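You operate a simulated robot arm through the tools that you are given. There is no shell and no other tool. Be economical: measure what you need, move in short steps, check, and stop when the job is done.

The job below is to be done with a simulated two-armed robot. You get a single attempt, and the scene is never put back.

JOB
Press the scale power button to switch it on. Take the bottle labelled "Test strips" from the top of the doser cabinet and leave it on the shelf under the dose box. Take the small orange-banded jug and leave it on the purple board. Put the orange-banded beaker on the top of the long table away on the cup table top. Open the weight drawer, put the small weight on the top of the long table away in the inside of the weight drawer, then shut the drawer. Put the blue-capped tube on the top of the long table away on the top of the test bench. Press the grey reset button two times. Take the teal-banded beaker and leave it on the small table top. Take the blue-banded jug on the sample table top and put it away on the cup table top. Put the blue-banded beaker in the inside of the square steel tub. Take the white-banded nozzle and put it on top of the film carton on the shelf at the front of the cup machine. Turn the blue dose knob to 350 ml. Put the clear pipe from the top of the doser cabinet on the green card. The order is free. Set down upright: bottle, small orange-banded jug, orange-banded beaker, teal-banded beaker, blue-banded jug, blue-banded beaker, white-banded nozzle.
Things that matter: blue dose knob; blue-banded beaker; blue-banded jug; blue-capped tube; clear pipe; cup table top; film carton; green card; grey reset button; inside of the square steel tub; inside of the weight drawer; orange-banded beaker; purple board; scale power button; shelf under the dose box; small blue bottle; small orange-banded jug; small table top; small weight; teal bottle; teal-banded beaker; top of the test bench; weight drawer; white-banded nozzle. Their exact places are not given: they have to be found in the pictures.

Only the result counts: the job must be done as asked and must still hold three seconds after the hand-in. Knocking over, shifting, dropping, spilling or breaking anything else fails it.

ROBOT AND FRAMES
Two 7-joint arms with two-finger parallel grippers on one trunk, on a base that drives. Base frame: it is fixed to the floor where the robot stands at the start and does not move with it; the origin is under the middle of the robot, x ahead of it, y to its left, z up; the surface under the hand at the start is at about z = 0.85. Lengths are in m, angles in degrees, forces in N, time in s.
The left shoulder is at the start at [0.07, 0.13, 1.213], the right one opposite. With the tool pointing down near the work surface each hand reaches from about 0.1 to 0.5 m from the robot's upright axis, wherever it stands, measured 20 degrees to its own side. Places, roughly: blue dose knob [-6.6, 1.6, 0.8]; blue-banded beaker [-4.5, 1, 0.75]; blue-banded jug [0.5, 0.5, 1]; blue-capped tube (3x3x10 cm) [-13.6, -4.2, 0.9]; clear pipe (8x8x17 cm) [-6.9, -0.9, 1]; cup table top [-1.5, -2.2, 0.8]; film carton [-4.5, 1.25, 0.75]; green card [-6.75, -1, 1]; grey reset button [2.2, -2.8, 0.9]; inside of the square steel tub (12x15 cm) [-6.24, 1.64, 0.7]; inside of the weight drawer [-3.2, 2.5, 0.3]; orange-banded beaker [-14, -4.25, 1]; purple board (27x20x2 cm) [-5, -1.5, 0.8]; scale power button [0.5, -0.1, 0.9]; shelf under the dose box (15x40 cm) [-6.8, 1.7, 0.5]; small blue bottle, teal bottle [-7.25, -1, 1]; small orange-banded jug [-7, -1, 1]; small table top [0.8, -1.1, 0.8]; small weight [-14.25, -4.5, 0.75]; teal-banded beaker [2.5, -0.5, 1.5]; top of the test bench [2.5, -2.6, 0.8]; weight drawer [-3.2, 2.4, 0.4]; white-banded nozzle (5x6x9 cm) [-6.2, 1.8, 0.8]. Payload 1.57 kg a hand.
Tool frame (each hand has its own): the origin (TCP) lies between the finger pads and is the grasp point; the fingertips stand 0.03 m ahead of it; z points along the fingers, y is the line along which they close. Largest opening 0.08 m; finger width 0.017, thickness 0.012; the body of the gripper, 0.04 by 0.082 m, starts 0.08 m behind the TCP.
Orientation is told as [roll, pitch, yaw] about the base's x, y, z axes, in that order, counted from this pose: with the fingers straight down and closing along the base's y, the tool's x points along the base's -x, its y along +y and its z along -z.

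CONTROLS
- The arms move only by the tool drive_tool. It takes "left_targets", "right_targets" or both (then of equal length, played together; a hand with none holds still); each is a list of rows, each a list of 7 numbers: the shift along the tool's x, y, z in m, then the turn, a rotation vector about the tool's x, y, z in degrees, then the gripper command, from -1 (shut) to 1 (fully open), values between in proportion. In form: [[dx, dy, dz, rx, ry, rz, fingers], ...]. A call has 1 to 20 rows; each row shifts and turns the commanded pose from where the row before left it, along the tool's axes as they then stand. Each row takes 0.2 s and may step no farther than 0.05 m and 8.6 degrees from the row before; otherwise, or with a gripper value out of range, the whole call is refused. A pose out of reach is approached as far as the arm can. The call stops where the force on the tool passes 40 N (or 10 N more than at its start, if that is more) or the arm is blocked; 0.2 s more then pass. Each finger travels about 0.108 m/s and halts on what it meets, pressing with about 40 N; the grip force reading is that of the motor and also rises with nothing between the fingers. The clock runs only during rows and for 0.2 s after the last one: add rows that do not move to give the fingers time. The reply holds the time, the measured pose of the TCP, the force on the tool along the base axes, the opening and the grip force, in the units named above and with some noise, with the torque about the TCP (base axes, N m) and any sound that the robot's microphone picked up.
- Cameras (640 x 400 px; columns grow to the right, rows downward): "scene" is now at [0.1375, 0.0198, 1.443]; the picture's right is [0.22, -0.98, 0.00], its down [-0.55, -0.12, -0.83] and it looks along [0.81, 0.18, -0.56] (base axes); focal length 252 px, centre (320, 200). "left" rides on the left gripper at [0.072, 0.007, -0.122] in its tool frame; the picture's right is [-0.09, 1.00, 0.00], its down [-0.84, -0.08, -0.54] and it looks along [-0.54, -0.05, 0.84] (tool axes); focal length 238 px, centre (320, 200). "right" rides on the right gripper at [0.072, -0.007, -0.122] in its tool frame; the picture's right is [0.09, 1.00, 0.00], its down [-0.84, 0.08, -0.54] and it looks along [-0.54, 0.05, 0.84] (tool axes); focal length 238 px, centre (320, 200).
- camera(camera): a new picture of that camera. No time passes.
- move_column(by): slides the trunk up (or, below 0, down) by that many m; the arms and the scene camera ride with it, the base frame stays. It gives what a move gives, with no picture.
- roll_base(legs): drives the robot by 1 to 6 legs, each [ahead, left, turn to the left] in m, m and degrees, along the robot's own axes; the way and the turn of a leg run together, so that a leg with both is an arc; at most 1.5 m and 180 degrees a leg. The arms and the cameras ride along, it lands a little off, and it stops where it bumps. It gives what a move gives.
- turn_head(pan, tilt): turns the head with the scene camera to pan (to the left, within 86 degrees either way) and tilt (down, from -29 to 69), counted from straight ahead of the robot. It gives what a move gives.
- point_at(camera, pixels): there is no depth. For up to 12 entries [column, row, z] of the newest picture of that camera ("zoom" is the newest enlarged one), the place [x, y] in the base frame at which the ray of that pixel passes the height z, good to about 0.003 m. No time passes.
- close_up(camera, box): a new picture of the part [left, top, right, bottom] of that camera's present view, enlarged. No time passes.
- sign_off(): hands the job in; it is judged then, once.

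Keep the steps short. Do not move on a guess: measure, check each grasp and each placing, and mend mistakes. In all there are 385 turns and 370 pictures (those below and enlarged ones count). Leave the grippers open and the arms clear of the work at the hand-in unless told otherwise, and finish with a single line.

The tools are called as a command line: name --argument value ..., lists and objects as JSON in quotes. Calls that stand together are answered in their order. drive_tool: Moves the arms, as the interface text tells. Its arguments: {"type":"object","properties":{"left_targets":{"type":"array","items":{"type":"array","items":{"type":"number"}}},"right_targets":{"type":"array","items":{"type":"array","items":{"type":"number"}}}},"required":[]} The other tools are called the same way: move_column (by) slides the trunk up or down; roll_base (legs) drives the base; turn_head (pan, tilt) turns the head that bears the scene camera; camera (camera) takes a picture; point_at (camera, pixels) gives the place at which the rays of pixels pass given heights; close_up (camera, box) takes an enlarged picture of a part of a camera's view; sign_off () hands the job in.

At the start:

```text
clock: 0.0
left_eef_pos: [0.3598, 0.2794, 1.254]
left_tcp_rot: [0.0, 0.0, 0.0]
left_force: [0.3, 0.9, -0.4]
left_wrist_torque: [0.0, -0.04, 0.04]
left_gripper_width: 0.0801
left_gripper_force: 0.1
right_eef_pos: [0.3705, -0.0601, 1.2314]
right_tcp_rot: [0.0, 0.0, 0.0]
right_force: [-0.6, -0.7, -0.3]
right_wrist_torque: [0.01, -0.03, -0.02]
right_gripper_width: 0.0798
right_gripper_force: 0.0
trunk travel left (down, up): [-0.851, 0.089]
robot x, y, heading: [0.0008, 0.0022, -0.4]
head pan, tilt: [12.7, 34.3]
```

scene: 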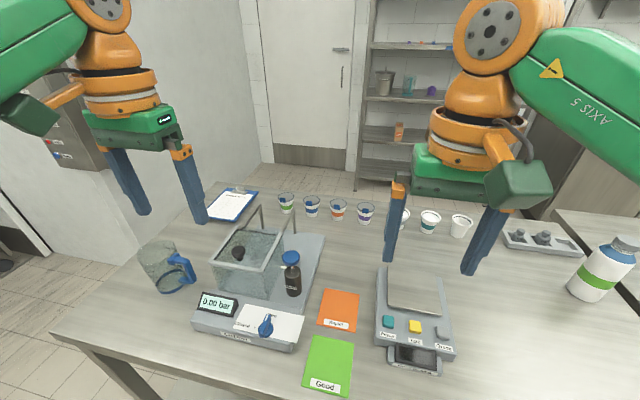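
right: 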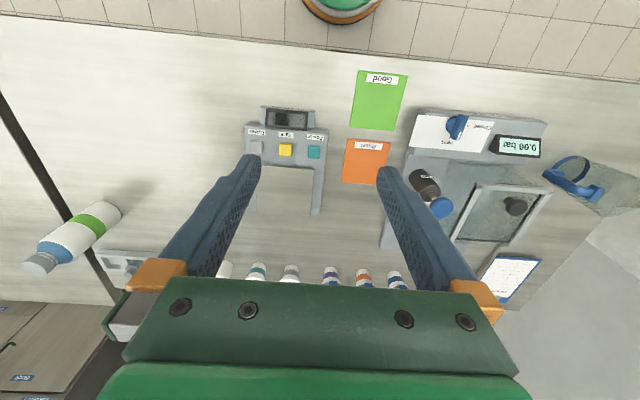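
left: 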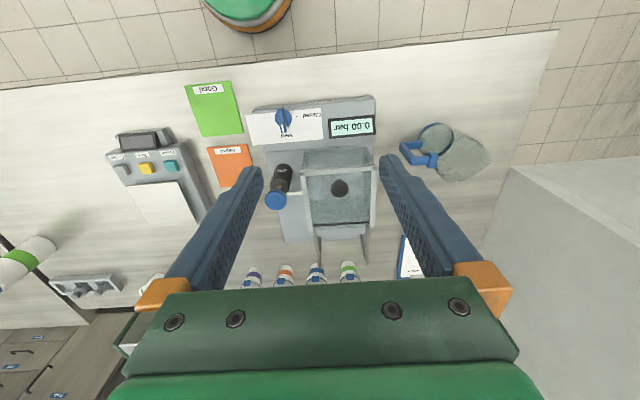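

I see the scale at about (415,320) with three buttons. I'll zoom in on the labels and on the jug at left.

close_up --camera "scene" --box '[360, 260, 480, 380]'

close_up --camera "scene" --box '[120, 220, 320, 360]'

```text
3.33 times, centred on (420, 320) of scene
```

zoom: 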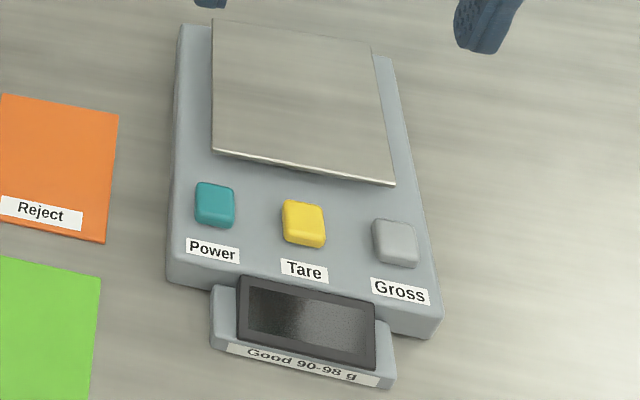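

```text
2.86 times, centred on (220, 290) of scene
```

zoom: 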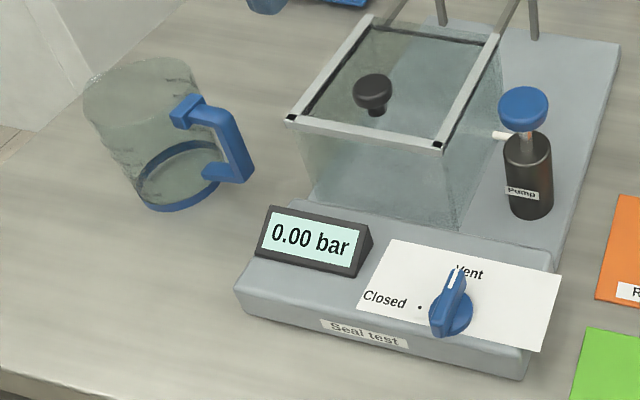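

The teal Power button is at scene (388,321) and right camera (314,152). I'll triangulate it, along with the jug.

point_at --camera "scene" --pixels '[[388, 321, 0.85], [388, 321, 0.9], [388, 321, 0.95]]'

point_at --camera "right" --pixels '[[314, 152, 0.85], [314, 152, 0.9], [314, 152, 0.95]]'

close_up --camera "right" --box '[230, 90, 350, 190]'

```text
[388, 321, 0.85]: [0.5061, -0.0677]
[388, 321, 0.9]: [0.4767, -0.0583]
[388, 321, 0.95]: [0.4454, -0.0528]
```

```text
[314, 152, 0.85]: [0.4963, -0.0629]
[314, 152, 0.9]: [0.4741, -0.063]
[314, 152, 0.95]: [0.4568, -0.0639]
```

```text
4.00 times, centred on (290, 140) of right
```

zoom: 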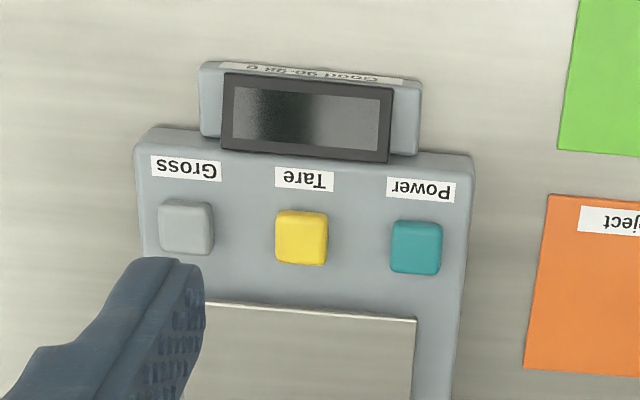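

Power button is at about (0.474,-0.061,0.905). With the right gripper shut I'll move above it.

drive_tool --right_targets '[[-0.035, 0, 0.04, 0, 0, 0, -1], [-0.035, 0, 0.04, 0, 0, 0, -1], [-0.034, 0, 0.045, 0, 0, 0, -1], [0, 0, 0.045, 0, 0, 0, -1], [0, 0, 0.045, 0, 0, 0, -1], [0, 0, 0.045, 0, 0, 0, -1], [0, 0, 0, 0, 0, 0, -1]]'

camera --camera "right"

```text
refused: row 1 steps farther than a row can; nothing moved
```

```text
363 pictures are left
```

right: 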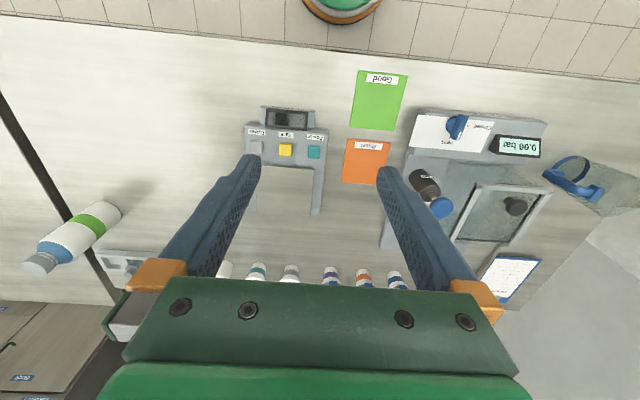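

Norm limit 0.05 per row; I'll use smaller steps.

drive_tool --right_targets '[[-0.026, 0, 0.04, 0, 0, 0, -1], [-0.026, 0, 0.04, 0, 0, 0, -1], [-0.026, 0, 0.04, 0, 0, 0, -1], [-0.026, 0, 0.04, 0, 0, 0, -1], [0, 0, 0.045, 0, 0, 0, -1], [0, 0, 0.045, 0, 0, 0, -1], [0, 0, 0, 0, 0, 0, -1], [0, 0, 0, 0, 0, 0, -1]]'

camera --camera "scene"

```text
clock: 1.8
left_eef_pos: [0.3595, 0.2787, 1.2549]
left_tcp_rot: [0.0, -0.1, 0.0]
left_force: [-0.4, 0.5, -0.9]
left_wrist_torque: [0.01, -0.02, 0.0]
left_gripper_width: 0.08
left_gripper_force: 0.0
right_eef_pos: [0.4713, -0.0568, 0.9803]
right_tcp_rot: [0.0, 0.0, 0.0]
right_force: [0.7, -0.4, -0.6]
right_wrist_torque: [0.0, -0.02, -0.02]
right_gripper_width: 0.0002
right_gripper_force: 20.7
right hand out of reach, approached as far as the arm can: row 4, 5
trunk travel left (down, up): [-0.851, 0.089]
robot x, y, heading: [0.0021, 0.0005, -0.0]
head pan, tilt: [12.7, 34.3]
```

```text
362 pictures are left
```

scene: 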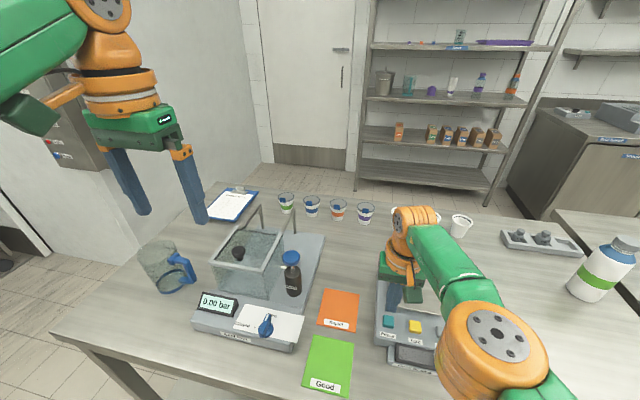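

close_up --camera "right" --box '[230, 60, 410, 260]'

close_up --camera "scene" --box '[360, 260, 440, 360]'

```text
2.00 times, centred on (320, 160) of right
```

zoom: 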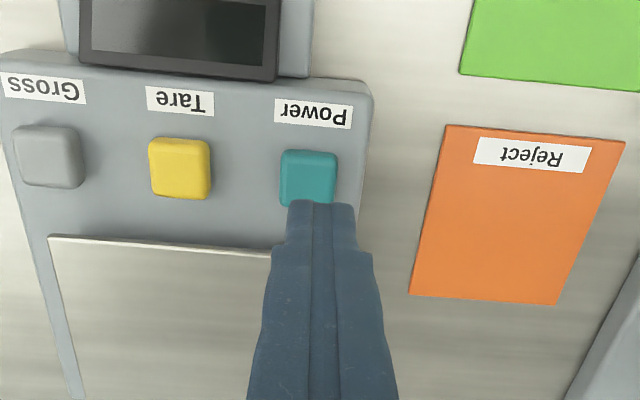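

```text
4.00 times, centred on (400, 310) of scene
```

zoom: 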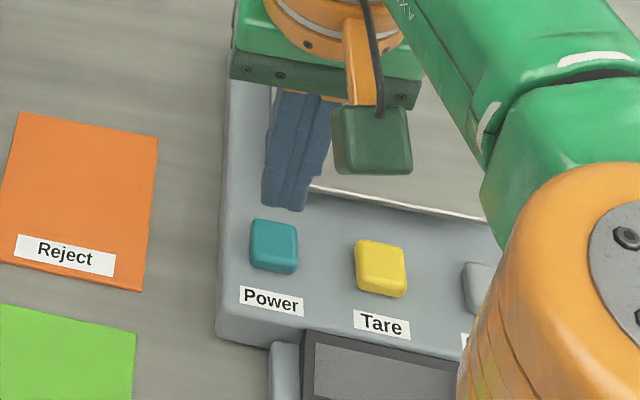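

point_at --camera "zoom" --pixels '[[274, 245, 0.89], [274, 245, 0.9], [274, 245, 0.91]]'

point_at --camera "right" --pixels '[[314.5, 149, 0.89], [314.5, 149, 0.9], [314.5, 149, 0.91]]'

```text
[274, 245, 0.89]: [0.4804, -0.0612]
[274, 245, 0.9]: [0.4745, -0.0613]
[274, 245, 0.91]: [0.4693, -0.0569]
```

```text
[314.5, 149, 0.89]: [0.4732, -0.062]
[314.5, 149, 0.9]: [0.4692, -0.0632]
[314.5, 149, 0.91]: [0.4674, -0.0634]
```

Button ≈ (0.470,-0.061). I'll shift slightly and lower gently until it presses.

drive_tool --right_targets '[[0, -0.004, 0.03, 0, 0, 0, -1], [0, 0, 0.008, 0, 0, 0, -1], [0, 0, 0.005, 0, 0, 0, -1], [0, 0, 0.004, 0, 0, 0, -1], [0, 0, 0.003, 0, 0, 0, -1]]'

close_up --camera "right" --box '[230, 60, 410, 260]'

```text
clock: 3.0
left_eef_pos: [0.3599, 0.2787, 1.2548]
left_tcp_rot: [-0.1, 0.0, 0.0]
left_force: [0.6, -0.3, 0.2]
left_wrist_torque: [-0.03, -0.02, 0.01]
left_gripper_width: 0.0801
left_gripper_force: 0.0
right_eef_pos: [0.4666, -0.0618, 0.9306]
right_tcp_rot: [0.1, 0.0, 0.1]
right_force: [-0.6, 0.2, 0.0]
right_wrist_torque: [0.01, -0.01, -0.01]
right_gripper_width: 0.0
right_gripper_force: 20.7
trunk travel left (down, up): [-0.851, 0.089]
robot x, y, heading: [0.0009, -0.0027, -0.0]
head pan, tilt: [12.7, 34.3]
```

```text
2.00 times, centred on (320, 160) of right
```

zoom: 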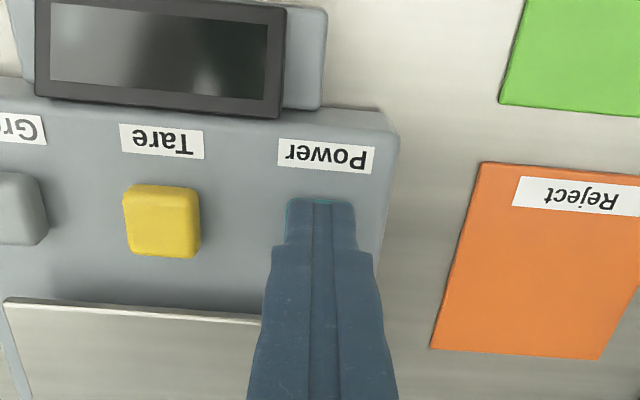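

Just over the button at 0.90. Press a little further.

drive_tool --right_targets '[[0, 0, 0.003, 0, 0, 0, -1], [0, 0, 0.003, 0, 0, 0, -1], [0, 0, 0.003, 0, 0, 0, -1], [0, 0, 0.003, 0, 0, 0, -1], [0, 0, 0.003, 0, 0, 0, -1]]'

close_up --camera "right" --box '[230, 60, 410, 260]'

```text
clock: 4.2
left_eef_pos: [0.3568, 0.2788, 1.2561]
left_tcp_rot: [0.0, -0.2, 0.0]
left_force: [-0.3, 0.5, 0.0]
left_wrist_torque: [0.02, -0.01, -0.02]
left_gripper_width: 0.0803
left_gripper_force: 0.1
right_eef_pos: [0.467, -0.0629, 0.9194]
right_tcp_rot: [-0.1, -0.5, 0.0]
right_force: [16.9, -1.5, 36.8]
right_wrist_torque: [-0.05, -0.65, -0.01]
right_gripper_width: 0.0
right_gripper_force: 20.8
right hand out of reach, approached as far as the arm can: row 1
trunk travel left (down, up): [-0.851, 0.089]
robot x, y, heading: [-0.001, -0.0, 0.3]
head pan, tilt: [12.7, 34.3]
heard: click
```

```text
2.00 times, centred on (320, 160) of right
```

zoom: 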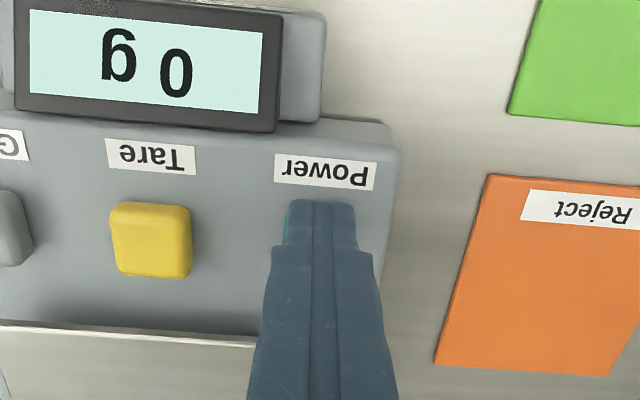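

Display shows "0 g": on. Now raise the right hand clear and look at the jug with the left wrist camera.

drive_tool --right_targets '[[0, 0, -0.05, 0, 0, 0, -1], [0, 0, -0.05, 0, 0, 0, -1], [0, 0, -0.05, 0, 0, 0, 0], [0.03, 0, -0.04, 0, 0, 0, 1], [0.03, 0, -0.04, 0, 0, 0, 1], [0.03, 0, -0.03, 0, 0, 0, 1]]'

close_up --camera "scene" --box '[130, 220, 230, 310]'

close_up --camera "left" --box '[370, 90, 530, 210]'

```text
clock: 5.6
left_eef_pos: [0.358, 0.2792, 1.2555]
left_tcp_rot: [0.0, -0.2, 0.0]
left_force: [-1.6, 0.1, 0.4]
left_wrist_torque: [-0.03, 0.02, -0.01]
left_gripper_width: 0.0802
left_gripper_force: 0.1
right_eef_pos: [0.3763, -0.0596, 1.1788]
right_tcp_rot: [0.0, -0.1, 0.0]
right_force: [-0.6, -0.6, -0.5]
right_wrist_torque: [0.0, -0.04, -0.01]
right_gripper_width: 0.0798
right_gripper_force: 0.0
trunk travel left (down, up): [-0.851, 0.089]
robot x, y, heading: [0.0005, -0.0033, -0.1]
head pan, tilt: [12.7, 34.3]
```

```text
4.44 times, centred on (180, 265) of scene
```

zoom: 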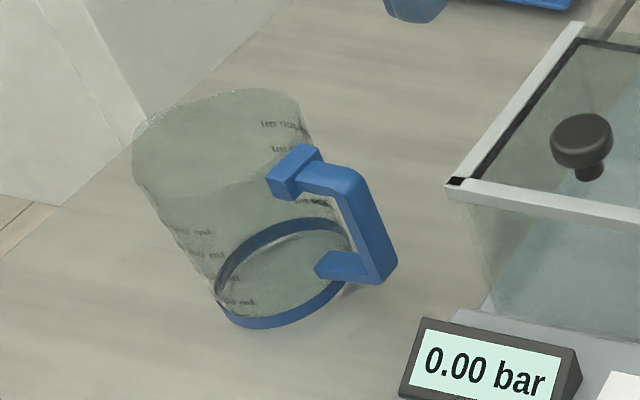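

```text
3.33 times, centred on (450, 150) of left
```

zoom: 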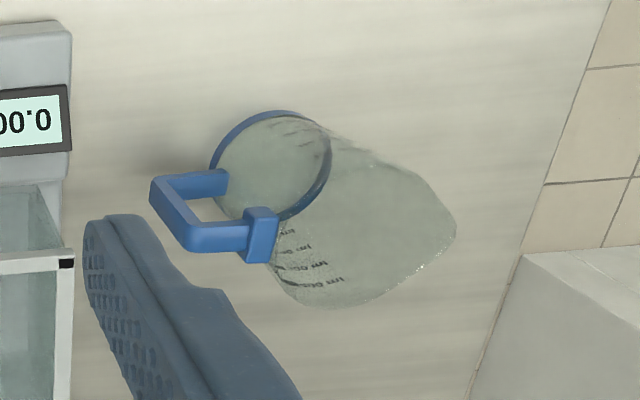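

point_at --camera "zoom" --pixels '[[212, 160, 0.85], [330, 150, 0.85], [270, 110, 0.85], [270, 220, 0.85], [190, 243, 0.95], [190, 243, 1.0], [262, 235, 0.95], [262, 235, 1.0], [160, 190, 0.87], [225, 182, 0.87]]'

point_at --camera "scene" --pixels '[[172, 280, 0.85], [188, 260, 0.95], [188, 260, 1.0], [190, 260, 1.0], [176, 259, 0.95], [176, 259, 1.0], [193.5, 279, 0.87]]'

```text
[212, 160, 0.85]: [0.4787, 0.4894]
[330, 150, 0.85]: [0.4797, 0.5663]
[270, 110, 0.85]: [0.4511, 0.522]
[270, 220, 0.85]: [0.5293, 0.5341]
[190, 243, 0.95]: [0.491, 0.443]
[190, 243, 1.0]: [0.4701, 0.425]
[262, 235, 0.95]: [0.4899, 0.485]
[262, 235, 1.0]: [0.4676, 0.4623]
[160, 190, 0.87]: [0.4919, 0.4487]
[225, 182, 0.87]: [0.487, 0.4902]
```

```text
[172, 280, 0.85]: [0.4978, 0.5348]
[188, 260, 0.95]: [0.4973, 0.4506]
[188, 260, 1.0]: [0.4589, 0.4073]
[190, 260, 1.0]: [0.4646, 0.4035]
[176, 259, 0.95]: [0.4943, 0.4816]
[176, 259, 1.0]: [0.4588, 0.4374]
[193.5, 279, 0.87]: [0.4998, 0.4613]
```

The jug's base is about 7.7 cm wide, centred at (0.49,0.53), and its handle points to -y. I need to shift the base left, so I'll check the surroundings first.

turn_head --pan 70 --tilt 45

camera --camera "scene"

turn_head --pan 0 --tilt 69

camera --camera "scene"

turn_head --pan -70 --tilt 35

camera --camera "scene"

```text
clock: 6.9
left_eef_pos: [0.3589, 0.2783, 1.255]
left_tcp_rot: [-0.1, -0.1, 0.0]
left_force: [-0.6, -0.5, 0.1]
left_wrist_torque: [-0.01, -0.02, -0.06]
left_gripper_width: 0.08
left_gripper_force: 0.0
right_eef_pos: [0.3785, -0.0607, 1.177]
right_tcp_rot: [0.0, 0.0, 0.1]
right_force: [-0.7, -0.1, -0.3]
right_wrist_torque: [-0.01, 0.01, 0.01]
right_gripper_width: 0.0797
right_gripper_force: 0.0
trunk travel left (down, up): [-0.851, 0.089]
robot x, y, heading: [-0.0009, 0.0028, 0.1]
head pan, tilt: [70.0, 45.0]
```

```text
355 pictures are left
```

scene: 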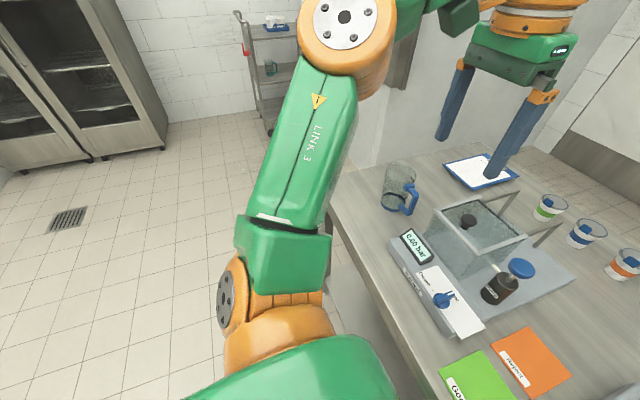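

```text
clock: 8.3
left_eef_pos: [0.3598, 0.2778, 1.2541]
left_tcp_rot: [0.0, 0.1, 0.1]
left_force: [0.2, 0.2, -1.1]
left_wrist_torque: [0.0, -0.02, 0.01]
left_gripper_width: 0.0799
left_gripper_force: 0.0
right_eef_pos: [0.3771, -0.0605, 1.1772]
right_tcp_rot: [0.0, 0.0, -0.1]
right_force: [0.3, -0.7, 0.1]
right_wrist_torque: [0.02, 0.01, 0.0]
right_gripper_width: 0.08
right_gripper_force: 0.1
trunk travel left (down, up): [-0.851, 0.089]
robot x, y, heading: [-0.0002, 0.0004, -0.1]
head pan, tilt: [0.0, 68.8]
```

```text
354 pictures are left
```

scene: 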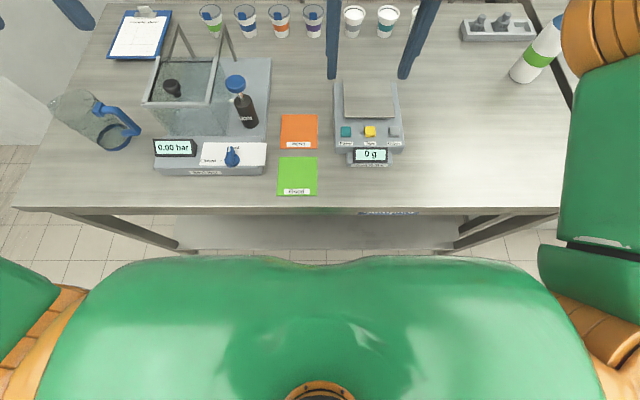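

```text
clock: 9.7
left_eef_pos: [0.3591, 0.2792, 1.255]
left_tcp_rot: [0.0, 0.0, 0.0]
left_force: [-0.4, -0.2, 0.0]
left_wrist_torque: [0.02, -0.01, 0.0]
left_gripper_width: 0.0801
left_gripper_force: 0.0
right_eef_pos: [0.3775, -0.0614, 1.1769]
right_tcp_rot: [0.0, 0.0, 0.0]
right_force: [0.0, -0.4, 0.5]
right_wrist_torque: [-0.01, -0.01, -0.01]
right_gripper_width: 0.0801
right_gripper_force: 0.0
trunk travel left (down, up): [-0.851, 0.089]
robot x, y, heading: [-0.0006, 0.0022, -0.1]
head pan, tilt: [-70.0, 35.0]
```

```text
353 pictures are left
```

scene: 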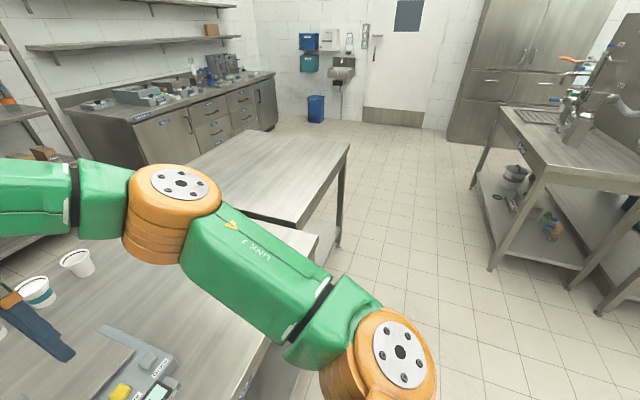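

Clear on the left. Strafe left 0.30 m with the head turned back to the work.

roll_base --legs '[[0, 0.3, 0]]'

turn_head --pan 15 --tilt 45

camera --camera "scene"

camera --camera "left"

```text
clock: 11.7
left_eef_pos: [0.358, 0.5757, 1.2558]
left_tcp_rot: [0.1, 0.1, 0.1]
left_force: [0.0, -0.5, 0.1]
left_wrist_torque: [0.0, -0.02, -0.01]
left_gripper_width: 0.08
left_gripper_force: 0.1
right_eef_pos: [0.3785, 0.2362, 1.1776]
right_tcp_rot: [0.1, 0.0, 0.2]
right_force: [0.3, 0.4, 0.4]
right_wrist_torque: [0.04, -0.01, -0.01]
right_gripper_width: 0.0802
right_gripper_force: 0.0
trunk travel left (down, up): [-0.851, 0.089]
robot x, y, heading: [-0.0019, 0.2964, 0.1]
head pan, tilt: [-70.0, 35.0]
```

```text
clock: 13.3
left_eef_pos: [0.3583, 0.5787, 1.2542]
left_tcp_rot: [-0.1, -0.1, 0.3]
left_force: [-0.5, -0.9, 0.9]
left_wrist_torque: [0.0, 0.02, -0.05]
left_gripper_width: 0.0801
left_gripper_force: 0.0
right_eef_pos: [0.3783, 0.238, 1.178]
right_tcp_rot: [0.0, 0.0, 0.2]
right_force: [-0.6, -0.1, -0.3]
right_wrist_torque: [-0.01, 0.01, 0.01]
right_gripper_width: 0.0798
right_gripper_force: 0.1
trunk travel left (down, up): [-0.851, 0.089]
robot x, y, heading: [0.0005, 0.2997, 0.4]
head pan, tilt: [15.0, 45.0]
```

```text
352 pictures are left
```

scene: 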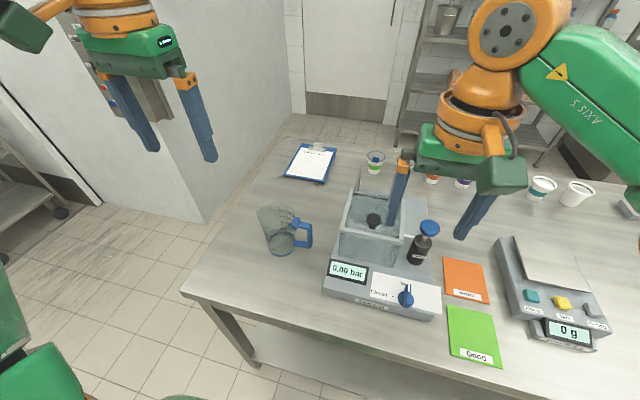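

```text
351 pictures are left
```

left: 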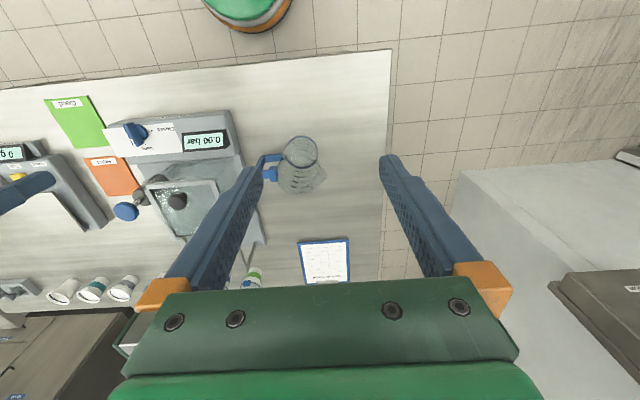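

Rotate the left hand by yaw +90 (so the fingers close along x) and bring it near the handle, still high.

drive_tool --left_targets '[[-0.03, -0.03, 0, 0, 0, 0, 1], [-0.03, -0.03, 0, 0, 0, 0, 1], [0, -0.03, 0.03, 0, 0, 0, 1], [0, -0.03, 0.04, 0, 0, 0, 1], [0, 0, 0, 0, 0, -8.2, 1], [0, 0, 0, 0, 0, -8.2, 1], [0, 0, 0, 0, 0, -8.2, 1], [0, 0, 0, 0, 0, -8.2, 1], [0, 0, 0, 0, 0, -8.2, 1], [0, 0, 0, 0, 0, -8.2, 1], [0, 0, 0, 0, 0, -8.2, 1], [0, 0, 0, 0, 0, -8.2, 1], [0, 0, 0, 0, 0, -8.2, 1], [0, 0, 0, 0, 0, -8.2, 1], [0, 0, 0, 0, 0, -8.2, 1]]'

camera --camera "left"

```text
clock: 16.5
left_eef_pos: [0.3853, 0.465, 1.1544]
left_tcp_rot: [0.0, 0.0, 90.6]
left_force: [-0.2, 0.7, -0.6]
left_wrist_torque: [-0.02, 0.0, 0.02]
left_gripper_width: 0.0801
left_gripper_force: 0.0
left hand out of reach, approached as far as the arm can: row 1, 2
right_eef_pos: [0.3781, 0.2402, 1.1786]
right_tcp_rot: [-0.1, 0.1, 0.3]
right_force: [-0.4, 0.0, -0.8]
right_wrist_torque: [0.04, 0.03, -0.01]
right_gripper_width: 0.0798
right_gripper_force: 0.0
trunk travel left (down, up): [-0.851, 0.089]
robot x, y, heading: [0.0, 0.2981, -0.0]
head pan, tilt: [15.0, 45.0]
```

```text
350 pictures are left
```

left: 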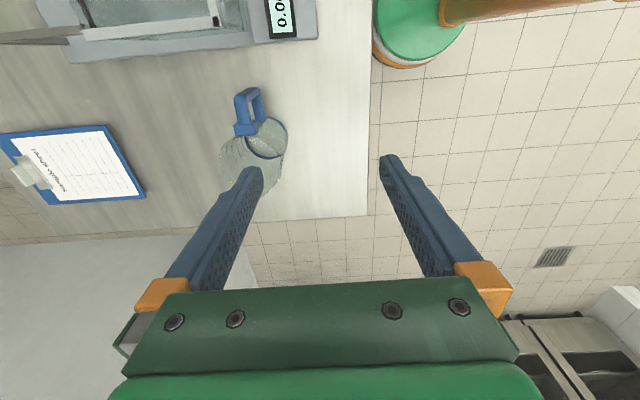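

close_up --camera "left" --box '[200, 70, 320, 190]'

close_up --camera "scene" --box '[230, 180, 350, 280]'

```text
3.33 times, centred on (260, 130) of left
```

zoom: 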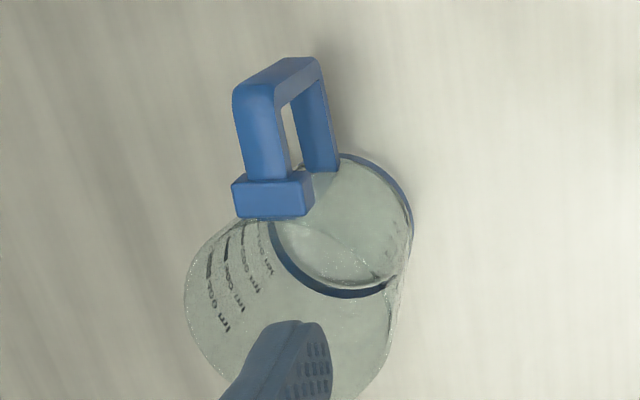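

```text
4.00 times, centred on (290, 230) of scene
```

zoom: 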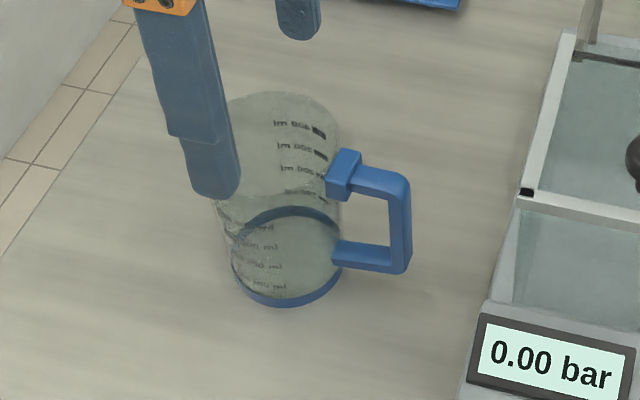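

point_at --camera "left" --pixels '[[239, 99, 0.93], [239, 99, 0.95], [239, 99, 0.97], [243.5, 97, 0.95], [242, 117, 0.95], [254, 127, 0.95], [253, 91, 0.87], [245, 132, 0.95]]'

point_at --camera "scene" --pixels '[[311, 224, 0.93], [311, 224, 0.95], [311, 224, 0.97], [303, 222, 0.95], [291, 226, 0.95], [310, 246, 0.87]]'

```text
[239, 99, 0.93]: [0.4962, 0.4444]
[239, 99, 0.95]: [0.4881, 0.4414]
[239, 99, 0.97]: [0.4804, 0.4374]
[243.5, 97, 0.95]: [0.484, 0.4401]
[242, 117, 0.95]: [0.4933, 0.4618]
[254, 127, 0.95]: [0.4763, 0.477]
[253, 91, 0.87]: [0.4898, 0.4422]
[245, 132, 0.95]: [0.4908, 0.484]
```

```text
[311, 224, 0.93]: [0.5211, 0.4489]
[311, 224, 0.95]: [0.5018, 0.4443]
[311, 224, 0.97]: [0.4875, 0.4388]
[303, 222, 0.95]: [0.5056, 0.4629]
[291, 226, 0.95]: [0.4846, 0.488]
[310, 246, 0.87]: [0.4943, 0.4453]
```

Handle's vertical bar is at about (0.489,0.448), top z≈0.955. Move above it.

drive_tool --left_targets '[[0, 0, 0.045, 0, 0, 0, 1], [0.005, 0, 0.045, 0, 0, 0, 1], [0.005, -0.03, 0.03, 0, 0, 0, 1], [0.005, -0.035, 0, 0, 0, 0, 1], [0, -0.035, 0, 0, 0, 0, 1], [0, 0, 0, 0, 0, 0, 1]]'

camera --camera "left"

close_up --camera "scene" --box '[210, 160, 370, 280]'

```text
clock: 17.9
left_eef_pos: [0.4273, 0.4882, 1.044]
left_tcp_rot: [-0.1, 0.0, 90.3]
left_force: [-0.3, 0.2, 0.4]
left_wrist_torque: [-0.01, 0.01, -0.04]
left_gripper_width: 0.0798
left_gripper_force: 0.1
left hand out of reach, approached as far as the arm can: row 3, 4, 5
right_eef_pos: [0.3771, 0.2384, 1.1791]
right_tcp_rot: [0.0, 0.0, 0.2]
right_force: [-0.3, -0.1, 0.0]
right_wrist_torque: [0.01, -0.02, 0.03]
right_gripper_width: 0.0798
right_gripper_force: 0.0
trunk travel left (down, up): [-0.851, 0.089]
robot x, y, heading: [0.0001, 0.2971, 0.2]
head pan, tilt: [15.0, 45.0]
```

```text
347 pictures are left
```

left: 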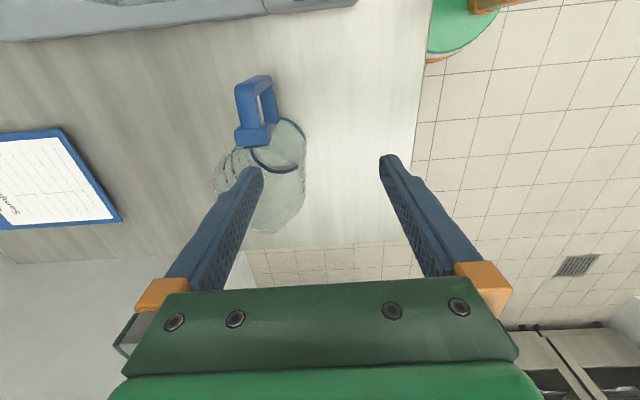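

```text
3.33 times, centred on (290, 220) of scene
```

zoom: 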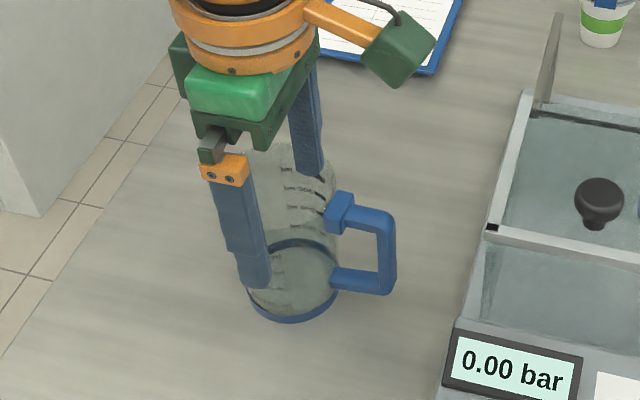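

The arm is at its reach limit. I'll back up the hand and look at how far forward the base may go.

drive_tool --left_targets '[[0, 0.04, -0.03, 0, 0, 0, 1], [0, 0.04, -0.03, 0, 0, 0, 1], [0, 0.03, -0.04, 0, 0, 0, 1], [0, 0, -0.05, 0, 0, 0, 1]]'

turn_head --pan 0 --tilt 69

camera --camera "scene"

point_at --camera "scene" --pixels '[[320, 210, 0.85], [320, 260, 0.9], [320, 260, 0.3], [400, 110, 0.85]]'

camera --camera "left"

```text
clock: 18.9
left_eef_pos: [0.3143, 0.4856, 1.1945]
left_tcp_rot: [0.0, 0.0, 90.5]
left_force: [-0.1, 0.5, 0.3]
left_wrist_torque: [0.01, -0.02, 0.0]
left_gripper_width: 0.0803
left_gripper_force: 0.0
right_eef_pos: [0.3758, 0.237, 1.1782]
right_tcp_rot: [0.0, -0.1, 0.2]
right_force: [-0.8, 0.4, 0.7]
right_wrist_torque: [-0.04, -0.02, -0.03]
right_gripper_width: 0.0797
right_gripper_force: 0.0
trunk travel left (down, up): [-0.851, 0.089]
robot x, y, heading: [-0.0003, 0.299, 0.4]
head pan, tilt: [15.0, 45.0]
```

```text
clock: 19.8
left_eef_pos: [0.315, 0.4882, 1.1928]
left_tcp_rot: [0.0, 0.0, 90.4]
left_force: [0.5, 0.8, -0.3]
left_wrist_torque: [0.02, -0.02, 0.01]
left_gripper_width: 0.0799
left_gripper_force: 0.0
right_eef_pos: [0.3769, 0.2386, 1.1779]
right_tcp_rot: [-0.1, 0.0, 0.2]
right_force: [0.5, -0.3, 0.1]
right_wrist_torque: [0.04, -0.04, 0.02]
right_gripper_width: 0.0799
right_gripper_force: 0.0
trunk travel left (down, up): [-0.851, 0.089]
robot x, y, heading: [-0.0067, 0.3019, 0.3]
head pan, tilt: [0.0, 68.8]
```

```text
345 pictures are left
```

scene: 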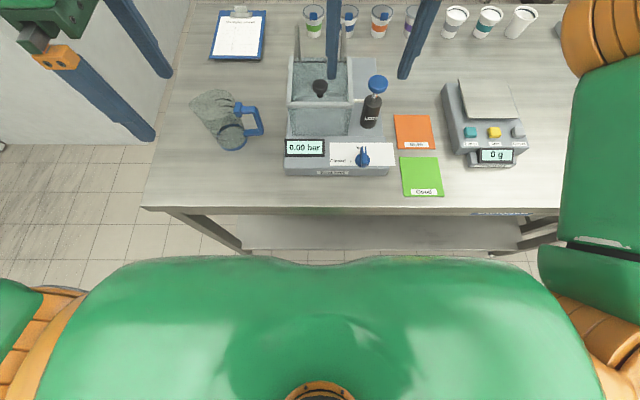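

```text
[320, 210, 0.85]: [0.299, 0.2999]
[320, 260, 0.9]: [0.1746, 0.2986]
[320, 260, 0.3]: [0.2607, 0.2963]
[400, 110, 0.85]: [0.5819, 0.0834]
```

```text
344 pictures are left
```

left: 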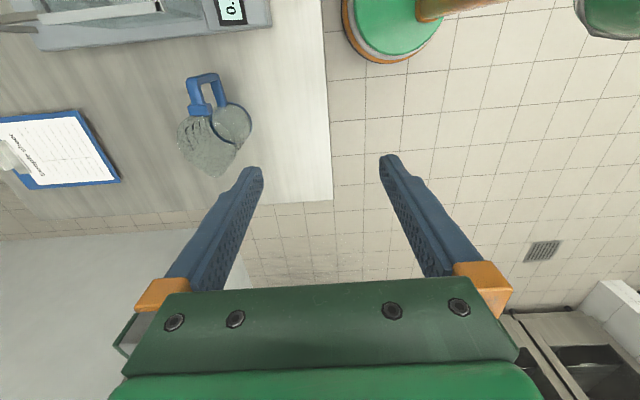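

point_at --camera "left" --pixels '[[343, 15, 0.1], [343, 15, 0.3], [380, 62, 0.1], [380, 62, 0.3], [380, 55, 0.3], [325, 100, 0.85]]'

close_up --camera "left" --box '[300, 0, 460, 100]'

```text
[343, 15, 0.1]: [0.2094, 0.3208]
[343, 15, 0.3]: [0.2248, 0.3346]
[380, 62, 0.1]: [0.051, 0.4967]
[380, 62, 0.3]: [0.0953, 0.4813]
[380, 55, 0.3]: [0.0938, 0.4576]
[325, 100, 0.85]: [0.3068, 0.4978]
```

```text
4.00 times, centred on (380, 50) of left
```

zoom: 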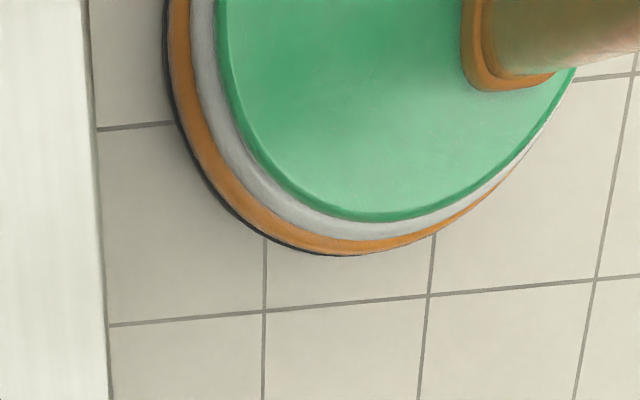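

Base radius ≈0.21, table edge at x≈0.30: drive forward 0.06 m is safe.

roll_base --legs '[[0.065, 0, 0]]'

drive_tool --left_targets '[[0.03, -0.03, 0, 0, 0, 0, 1], [0.008, -0.03, 0.03, 0, 0, 0, 1], [0, -0.03, 0.035, 0, 0, 0, 1], [0, -0.018, 0.04, 0, 0, 0, 1], [0, 0, 0.045, 0, 0, 0, 1], [0, 0, 0, 0, 0, 0, 1]]'

turn_head --pan 20 --tilt 50

camera --camera "left"

```text
clock: 20.8
left_eef_pos: [0.3711, 0.4886, 1.1962]
left_tcp_rot: [-0.5, 0.0, 90.5]
left_force: [0.2, 0.9, -0.7]
left_wrist_torque: [-0.01, -0.08, -0.01]
left_gripper_width: 0.08
left_gripper_force: 0.1
right_eef_pos: [0.4336, 0.2379, 1.1798]
right_tcp_rot: [0.0, -0.5, 0.1]
right_force: [-1.0, -0.6, 0.4]
right_wrist_torque: [0.04, -0.05, 0.05]
right_gripper_width: 0.08
right_gripper_force: 0.1
trunk travel left (down, up): [-0.851, 0.089]
robot x, y, heading: [0.0594, 0.2972, 0.3]
head pan, tilt: [0.0, 68.8]
```

```text
clock: 22.2
left_eef_pos: [0.4732, 0.4623, 1.0409]
left_tcp_rot: [-0.1, 0.0, 90.4]
left_force: [0.6, 0.0, 0.8]
left_wrist_torque: [-0.04, 0.0, 0.02]
left_gripper_width: 0.0802
left_gripper_force: 0.1
left hand out of reach, approached as far as the arm can: row 3, 4
right_eef_pos: [0.4416, 0.2388, 1.1783]
right_tcp_rot: [-0.1, 0.0, 0.2]
right_force: [0.1, 0.0, -0.3]
right_wrist_torque: [0.0, 0.0, -0.01]
right_gripper_width: 0.0801
right_gripper_force: 0.0
trunk travel left (down, up): [-0.851, 0.089]
robot x, y, heading: [0.0594, 0.3, 0.1]
head pan, tilt: [0.0, 68.8]
```

```text
clock: 23.0
left_eef_pos: [0.4736, 0.4617, 1.0408]
left_tcp_rot: [-0.1, 0.0, 90.4]
left_force: [-0.9, 0.1, -0.3]
left_wrist_torque: [-0.02, 0.02, -0.01]
left_gripper_width: 0.0798
left_gripper_force: 0.0
right_eef_pos: [0.4413, 0.2387, 1.1783]
right_tcp_rot: [0.0, -0.1, 0.2]
right_force: [0.0, 0.6, 0.2]
right_wrist_torque: [-0.04, 0.02, 0.0]
right_gripper_width: 0.08
right_gripper_force: 0.1
trunk travel left (down, up): [-0.851, 0.089]
robot x, y, heading: [0.0633, 0.2966, 0.3]
head pan, tilt: [20.0, 50.0]
```

```text
342 pictures are left
```

left: 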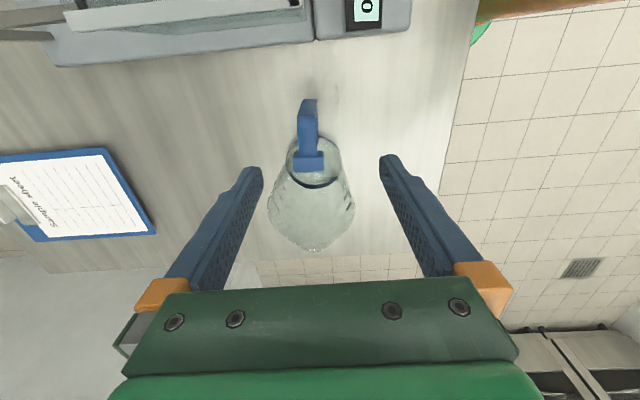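

drive_tool --left_targets '[[0.007, -0.007, 0.02, 0, 0, 0, 1], [0.006, -0.007, 0.02, 0, 0, 0, 1], [0, 0, 0.02, 0, 0, 0, 1], [0, 0, 0, 0, 0, 0, 1]]'

camera --camera "left"

camera --camera "scene"

```text
clock: 24.0
left_eef_pos: [0.4621, 0.4684, 0.9899]
left_tcp_rot: [-0.1, -0.1, 90.4]
left_force: [-0.3, -0.3, -0.4]
left_wrist_torque: [-0.01, -0.04, 0.0]
left_gripper_width: 0.0798
left_gripper_force: 0.1
left hand out of reach, approached as far as the arm can: row 1, 2, 3
right_eef_pos: [0.4415, 0.237, 1.178]
right_tcp_rot: [0.1, -0.1, 0.2]
right_force: [0.3, -0.3, -0.4]
right_wrist_torque: [-0.02, 0.0, 0.03]
right_gripper_width: 0.0802
right_gripper_force: 0.0
trunk travel left (down, up): [-0.851, 0.089]
robot x, y, heading: [0.0645, 0.2981, 0.3]
head pan, tilt: [20.0, 50.0]
```

```text
341 pictures are left
```

left: 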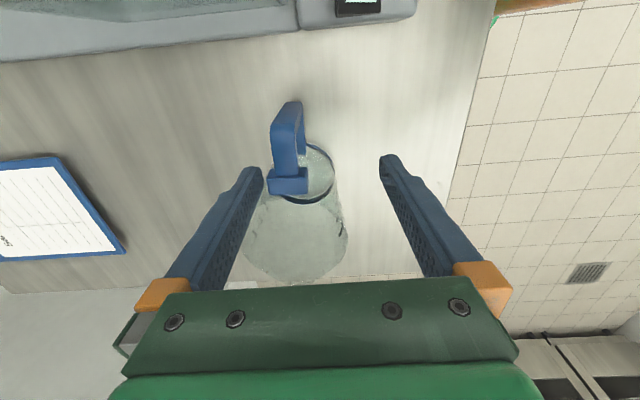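

```text
340 pictures are left
```

scene: 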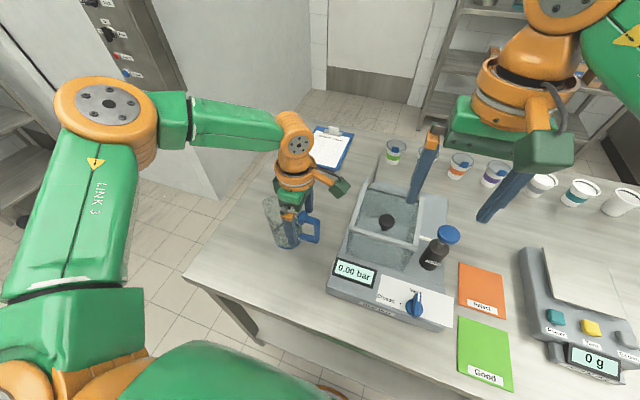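

The limit seems to be a wrist limit, not distance. I'll lift and test a smaller yaw (45°).

drive_tool --left_targets '[[0, 0, -0.05, 0, 0, 0, 1], [0, 0, -0.05, 0, 0, 0, 1], [0, 0, 0, 0, 0, 8.5, 1], [0, 0, 0, 0, 0, 8.5, 1], [0, 0, 0, 0, 0, 8.5, 1], [0, 0, 0, 0, 0, 8.5, 1], [0, 0, 0, 0, 0, 8.5, 1], [0, 0, 0, 0, 0, 0, 1]]'

```text
clock: 25.8
left_eef_pos: [0.4616, 0.4691, 1.0908]
left_tcp_rot: [-0.1, 0.0, 47.7]
left_force: [0.0, -0.9, -0.6]
left_wrist_torque: [-0.01, 0.01, -0.03]
left_gripper_width: 0.0799
left_gripper_force: 0.0
right_eef_pos: [0.4415, 0.2396, 1.1786]
right_tcp_rot: [0.0, 0.0, 0.1]
right_force: [0.7, 0.3, 0.4]
right_wrist_torque: [0.01, -0.03, 0.04]
right_gripper_width: 0.0797
right_gripper_force: 0.1
trunk travel left (down, up): [-0.851, 0.089]
robot x, y, heading: [0.0624, 0.2981, 0.2]
head pan, tilt: [20.0, 50.0]
```

drive_tool --left_targets '[[-0.012, -0.043, 0, 0, 0, 0, 1], [0, 0, 0.05, 0, 0, 0, 1], [0, 0, 0, 0, 0, 0, 1]]'

```text
clock: 26.6
left_eef_pos: [0.4772, 0.4687, 1.0396]
left_tcp_rot: [-0.2, -0.1, 47.9]
left_force: [0.5, -0.7, 1.2]
left_wrist_torque: [0.01, -0.01, -0.02]
left_gripper_width: 0.08
left_gripper_force: 0.0
left hand out of reach, approached as far as the arm can: row 1
right_eef_pos: [0.4417, 0.2381, 1.1777]
right_tcp_rot: [0.0, -0.1, 0.2]
right_force: [-0.5, -0.7, 0.4]
right_wrist_torque: [0.03, 0.0, 0.0]
right_gripper_width: 0.0799
right_gripper_force: 0.1
trunk travel left (down, up): [-0.851, 0.089]
robot x, y, heading: [0.0637, 0.2975, 0.1]
head pan, tilt: [20.0, 50.0]
```

Lower heights seem to reach farther, so I'll raise the trunk 0.085 and retry.

move_column --by 0.085

drive_tool --left_targets '[[0, 0, 0.02, 0, 0, -8.5, 1], [0, 0, 0.02, 0, 0, -8.5, 1], [0, 0, 0.02, 0, 0, -8.5, 1], [0, 0, 0.02, 0, 0, -8.5, 1], [0, 0, 0, 0, 0, -8.5, 1], [0.02, -0.012, 0, 0, 0, 0, 1], [0, 0, 0, 0, 0, 0, 1]]'

```text
clock: 27.8
left_eef_pos: [0.4787, 0.4678, 1.1247]
left_tcp_rot: [-0.2, -0.1, 47.9]
left_force: [-0.5, 0.0, 0.0]
left_wrist_torque: [0.01, -0.01, 0.0]
left_gripper_width: 0.08
left_gripper_force: 0.1
right_eef_pos: [0.4405, 0.2378, 1.2618]
right_tcp_rot: [0.0, 0.0, 0.2]
right_force: [-0.8, 0.2, -0.5]
right_wrist_torque: [-0.06, 0.03, -0.02]
right_gripper_width: 0.0798
right_gripper_force: 0.0
trunk travel left (down, up): [-0.936, 0.004]
robot x, y, heading: [0.064, 0.3003, 0.1]
head pan, tilt: [20.0, 50.0]
```

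```text
clock: 29.4
left_eef_pos: [0.4571, 0.4709, 1.0629]
left_tcp_rot: [-0.4, 0.1, 90.4]
left_force: [-0.9, 0.7, -0.2]
left_wrist_torque: [-0.02, 0.02, 0.0]
left_gripper_width: 0.08
left_gripper_force: 0.1
left hand out of reach, approached as far as the arm can: row 1, 2, 3, 4, 6
right_eef_pos: [0.4415, 0.2391, 1.2624]
right_tcp_rot: [0.0, 0.1, 0.1]
right_force: [0.5, -0.3, -0.5]
right_wrist_torque: [-0.02, 0.03, 0.0]
right_gripper_width: 0.0799
right_gripper_force: 0.1
trunk travel left (down, up): [-0.936, 0.004]
robot x, y, heading: [0.0648, 0.2975, 0.1]
head pan, tilt: [20.0, 50.0]
```

Worse; so I'll try the trunk lower instead, retracting the hand first.

drive_tool --left_targets '[[0, 0.02, -0.045, 0, 0, 0, 1], [0, 0.02, -0.045, 0, 0, 0, 1], [0, 0.02, -0.045, 0, 0, 0, 1], [0, 0.02, -0.045, 0, 0, 0, 1]]'

move_column --by -0.185

drive_tool --left_targets '[[0.007, -0.035, 0.01, 0, 0, 0, 1], [0.007, -0.035, 0.01, 0, 0, 0, 1], [0.007, -0.03, 0.01, 0, 0, 0, 1], [0, -0.01, 0.01, 0, 0, 0, 1], [0, 0, 0, 0, 0, 0, 1]]'

```text
clock: 30.4
left_eef_pos: [0.3753, 0.4704, 1.2449]
left_tcp_rot: [-0.1, 0.0, 90.3]
left_force: [-0.2, 0.4, 0.0]
left_wrist_torque: [0.01, -0.03, 0.0]
left_gripper_width: 0.0801
left_gripper_force: 0.1
right_eef_pos: [0.4409, 0.2382, 1.263]
right_tcp_rot: [0.0, -0.2, 0.3]
right_force: [0.0, 1.0, -0.2]
right_wrist_torque: [-0.01, -0.01, 0.0]
right_gripper_width: 0.0798
right_gripper_force: 0.1
trunk travel left (down, up): [-0.936, 0.004]
robot x, y, heading: [0.0612, 0.2985, 0.3]
head pan, tilt: [20.0, 50.0]
```

```text
clock: 32.5
left_eef_pos: [0.3779, 0.4695, 1.0588]
left_tcp_rot: [-0.2, 0.1, 90.4]
left_force: [-0.4, 0.5, 0.3]
left_wrist_torque: [-0.02, 0.01, 0.01]
left_gripper_width: 0.0799
left_gripper_force: 0.0
right_eef_pos: [0.4413, 0.2387, 1.0787]
right_tcp_rot: [0.0, -0.1, 0.3]
right_force: [-0.5, -0.3, -0.3]
right_wrist_torque: [-0.02, 0.01, 0.02]
right_gripper_width: 0.0801
right_gripper_force: 0.1
trunk travel left (down, up): [-0.751, 0.189]
robot x, y, heading: [0.0631, 0.2974, 0.2]
head pan, tilt: [20.0, 50.0]
```

```text
clock: 33.7
left_eef_pos: [0.473, 0.4621, 1.0143]
left_tcp_rot: [-0.3, 0.1, 90.3]
left_force: [-0.1, -0.4, 0.6]
left_wrist_torque: [0.02, 0.0, 0.0]
left_gripper_width: 0.0801
left_gripper_force: 0.0
left hand out of reach, approached as far as the arm can: row 3, 4
right_eef_pos: [0.441, 0.2381, 1.0783]
right_tcp_rot: [0.0, 0.0, 0.1]
right_force: [0.1, -0.2, 0.1]
right_wrist_torque: [0.02, 0.02, -0.01]
right_gripper_width: 0.0801
right_gripper_force: 0.0
trunk travel left (down, up): [-0.751, 0.189]
robot x, y, heading: [0.0627, 0.2987, 0.1]
head pan, tilt: [20.0, 50.0]
```

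drive_tool --left_targets '[[0, 0.04, -0.03, 0, 0, 0, 1], [0, 0.04, -0.03, 0, 0, 0, 1], [0, 0.0, -0.05, 0, 0, 0, 1]]'

move_column --by 0.1

roll_base --legs '[[0.02, -0.06, 0]]'

drive_tool --left_targets '[[-0.03, 0, 0.035, 0, 0, 0, 1], [-0.01, 0, 0.045, 0, 0, 0, 1], [0, 0, 0.045, 0, 0, 0, 1], [0, -0.03, 0.02, 0, 0, 0, 1], [0, -0.03, 0.02, 0, 0, 0, 1], [0, -0.02, 0, 0, 0, 0, 1], [0, 0, 0, 0, 0, 0, 1]]'

```text
clock: 34.5
left_eef_pos: [0.3936, 0.4623, 1.1213]
left_tcp_rot: [-0.1, 0.0, 90.4]
left_force: [0.4, 0.9, 0.0]
left_wrist_torque: [0.03, -0.04, -0.01]
left_gripper_width: 0.0802
left_gripper_force: 0.0
right_eef_pos: [0.4417, 0.2373, 1.0777]
right_tcp_rot: [0.1, 0.0, 0.1]
right_force: [-0.1, -0.1, 0.0]
right_wrist_torque: [0.0, 0.0, 0.01]
right_gripper_width: 0.08
right_gripper_force: 0.0
trunk travel left (down, up): [-0.751, 0.189]
robot x, y, heading: [0.0663, 0.2994, 0.1]
head pan, tilt: [20.0, 50.0]
```

```text
clock: 35.8
left_eef_pos: [0.3932, 0.4636, 1.2222]
left_tcp_rot: [-0.2, 0.1, 90.4]
left_force: [0.1, -0.3, 0.4]
left_wrist_torque: [-0.01, 0.01, 0.01]
left_gripper_width: 0.08
left_gripper_force: 0.1
right_eef_pos: [0.4402, 0.2392, 1.1778]
right_tcp_rot: [-0.1, -0.1, 0.2]
right_force: [-0.5, -0.4, 0.3]
right_wrist_torque: [-0.02, 0.01, 0.02]
right_gripper_width: 0.0798
right_gripper_force: 0.0
trunk travel left (down, up): [-0.851, 0.089]
robot x, y, heading: [0.0624, 0.2948, 0.3]
head pan, tilt: [20.0, 50.0]
```

```text
clock: 36.8
left_eef_pos: [0.4097, 0.4131, 1.2219]
left_tcp_rot: [-0.3, 0.6, 90.5]
left_force: [0.0, 1.2, 0.6]
left_wrist_torque: [-0.09, -0.01, -0.02]
left_gripper_width: 0.0799
left_gripper_force: 0.1
right_eef_pos: [0.4597, 0.1882, 1.179]
right_tcp_rot: [-0.3, -0.2, 0.2]
right_force: [-0.1, 0.2, 0.1]
right_wrist_torque: [-0.07, 0.01, 0.0]
right_gripper_width: 0.0799
right_gripper_force: 0.0
trunk travel left (down, up): [-0.851, 0.089]
robot x, y, heading: [0.0836, 0.2385, 0.4]
head pan, tilt: [20.0, 50.0]
```

```text
clock: 38.4
left_eef_pos: [0.494, 0.4452, 1.0587]
left_tcp_rot: [-0.1, 0.1, 90.4]
left_force: [0.1, 0.6, 0.6]
left_wrist_torque: [-0.03, 0.01, -0.01]
left_gripper_width: 0.0799
left_gripper_force: 0.0
right_eef_pos: [0.4608, 0.1798, 1.1779]
right_tcp_rot: [0.0, -0.1, 0.2]
right_force: [-0.4, -0.2, 0.7]
right_wrist_torque: [0.0, 0.01, -0.01]
right_gripper_width: 0.0803
right_gripper_force: 0.1
trunk travel left (down, up): [-0.851, 0.089]
robot x, y, heading: [0.0835, 0.2386, 0.1]
head pan, tilt: [20.0, 50.0]
```

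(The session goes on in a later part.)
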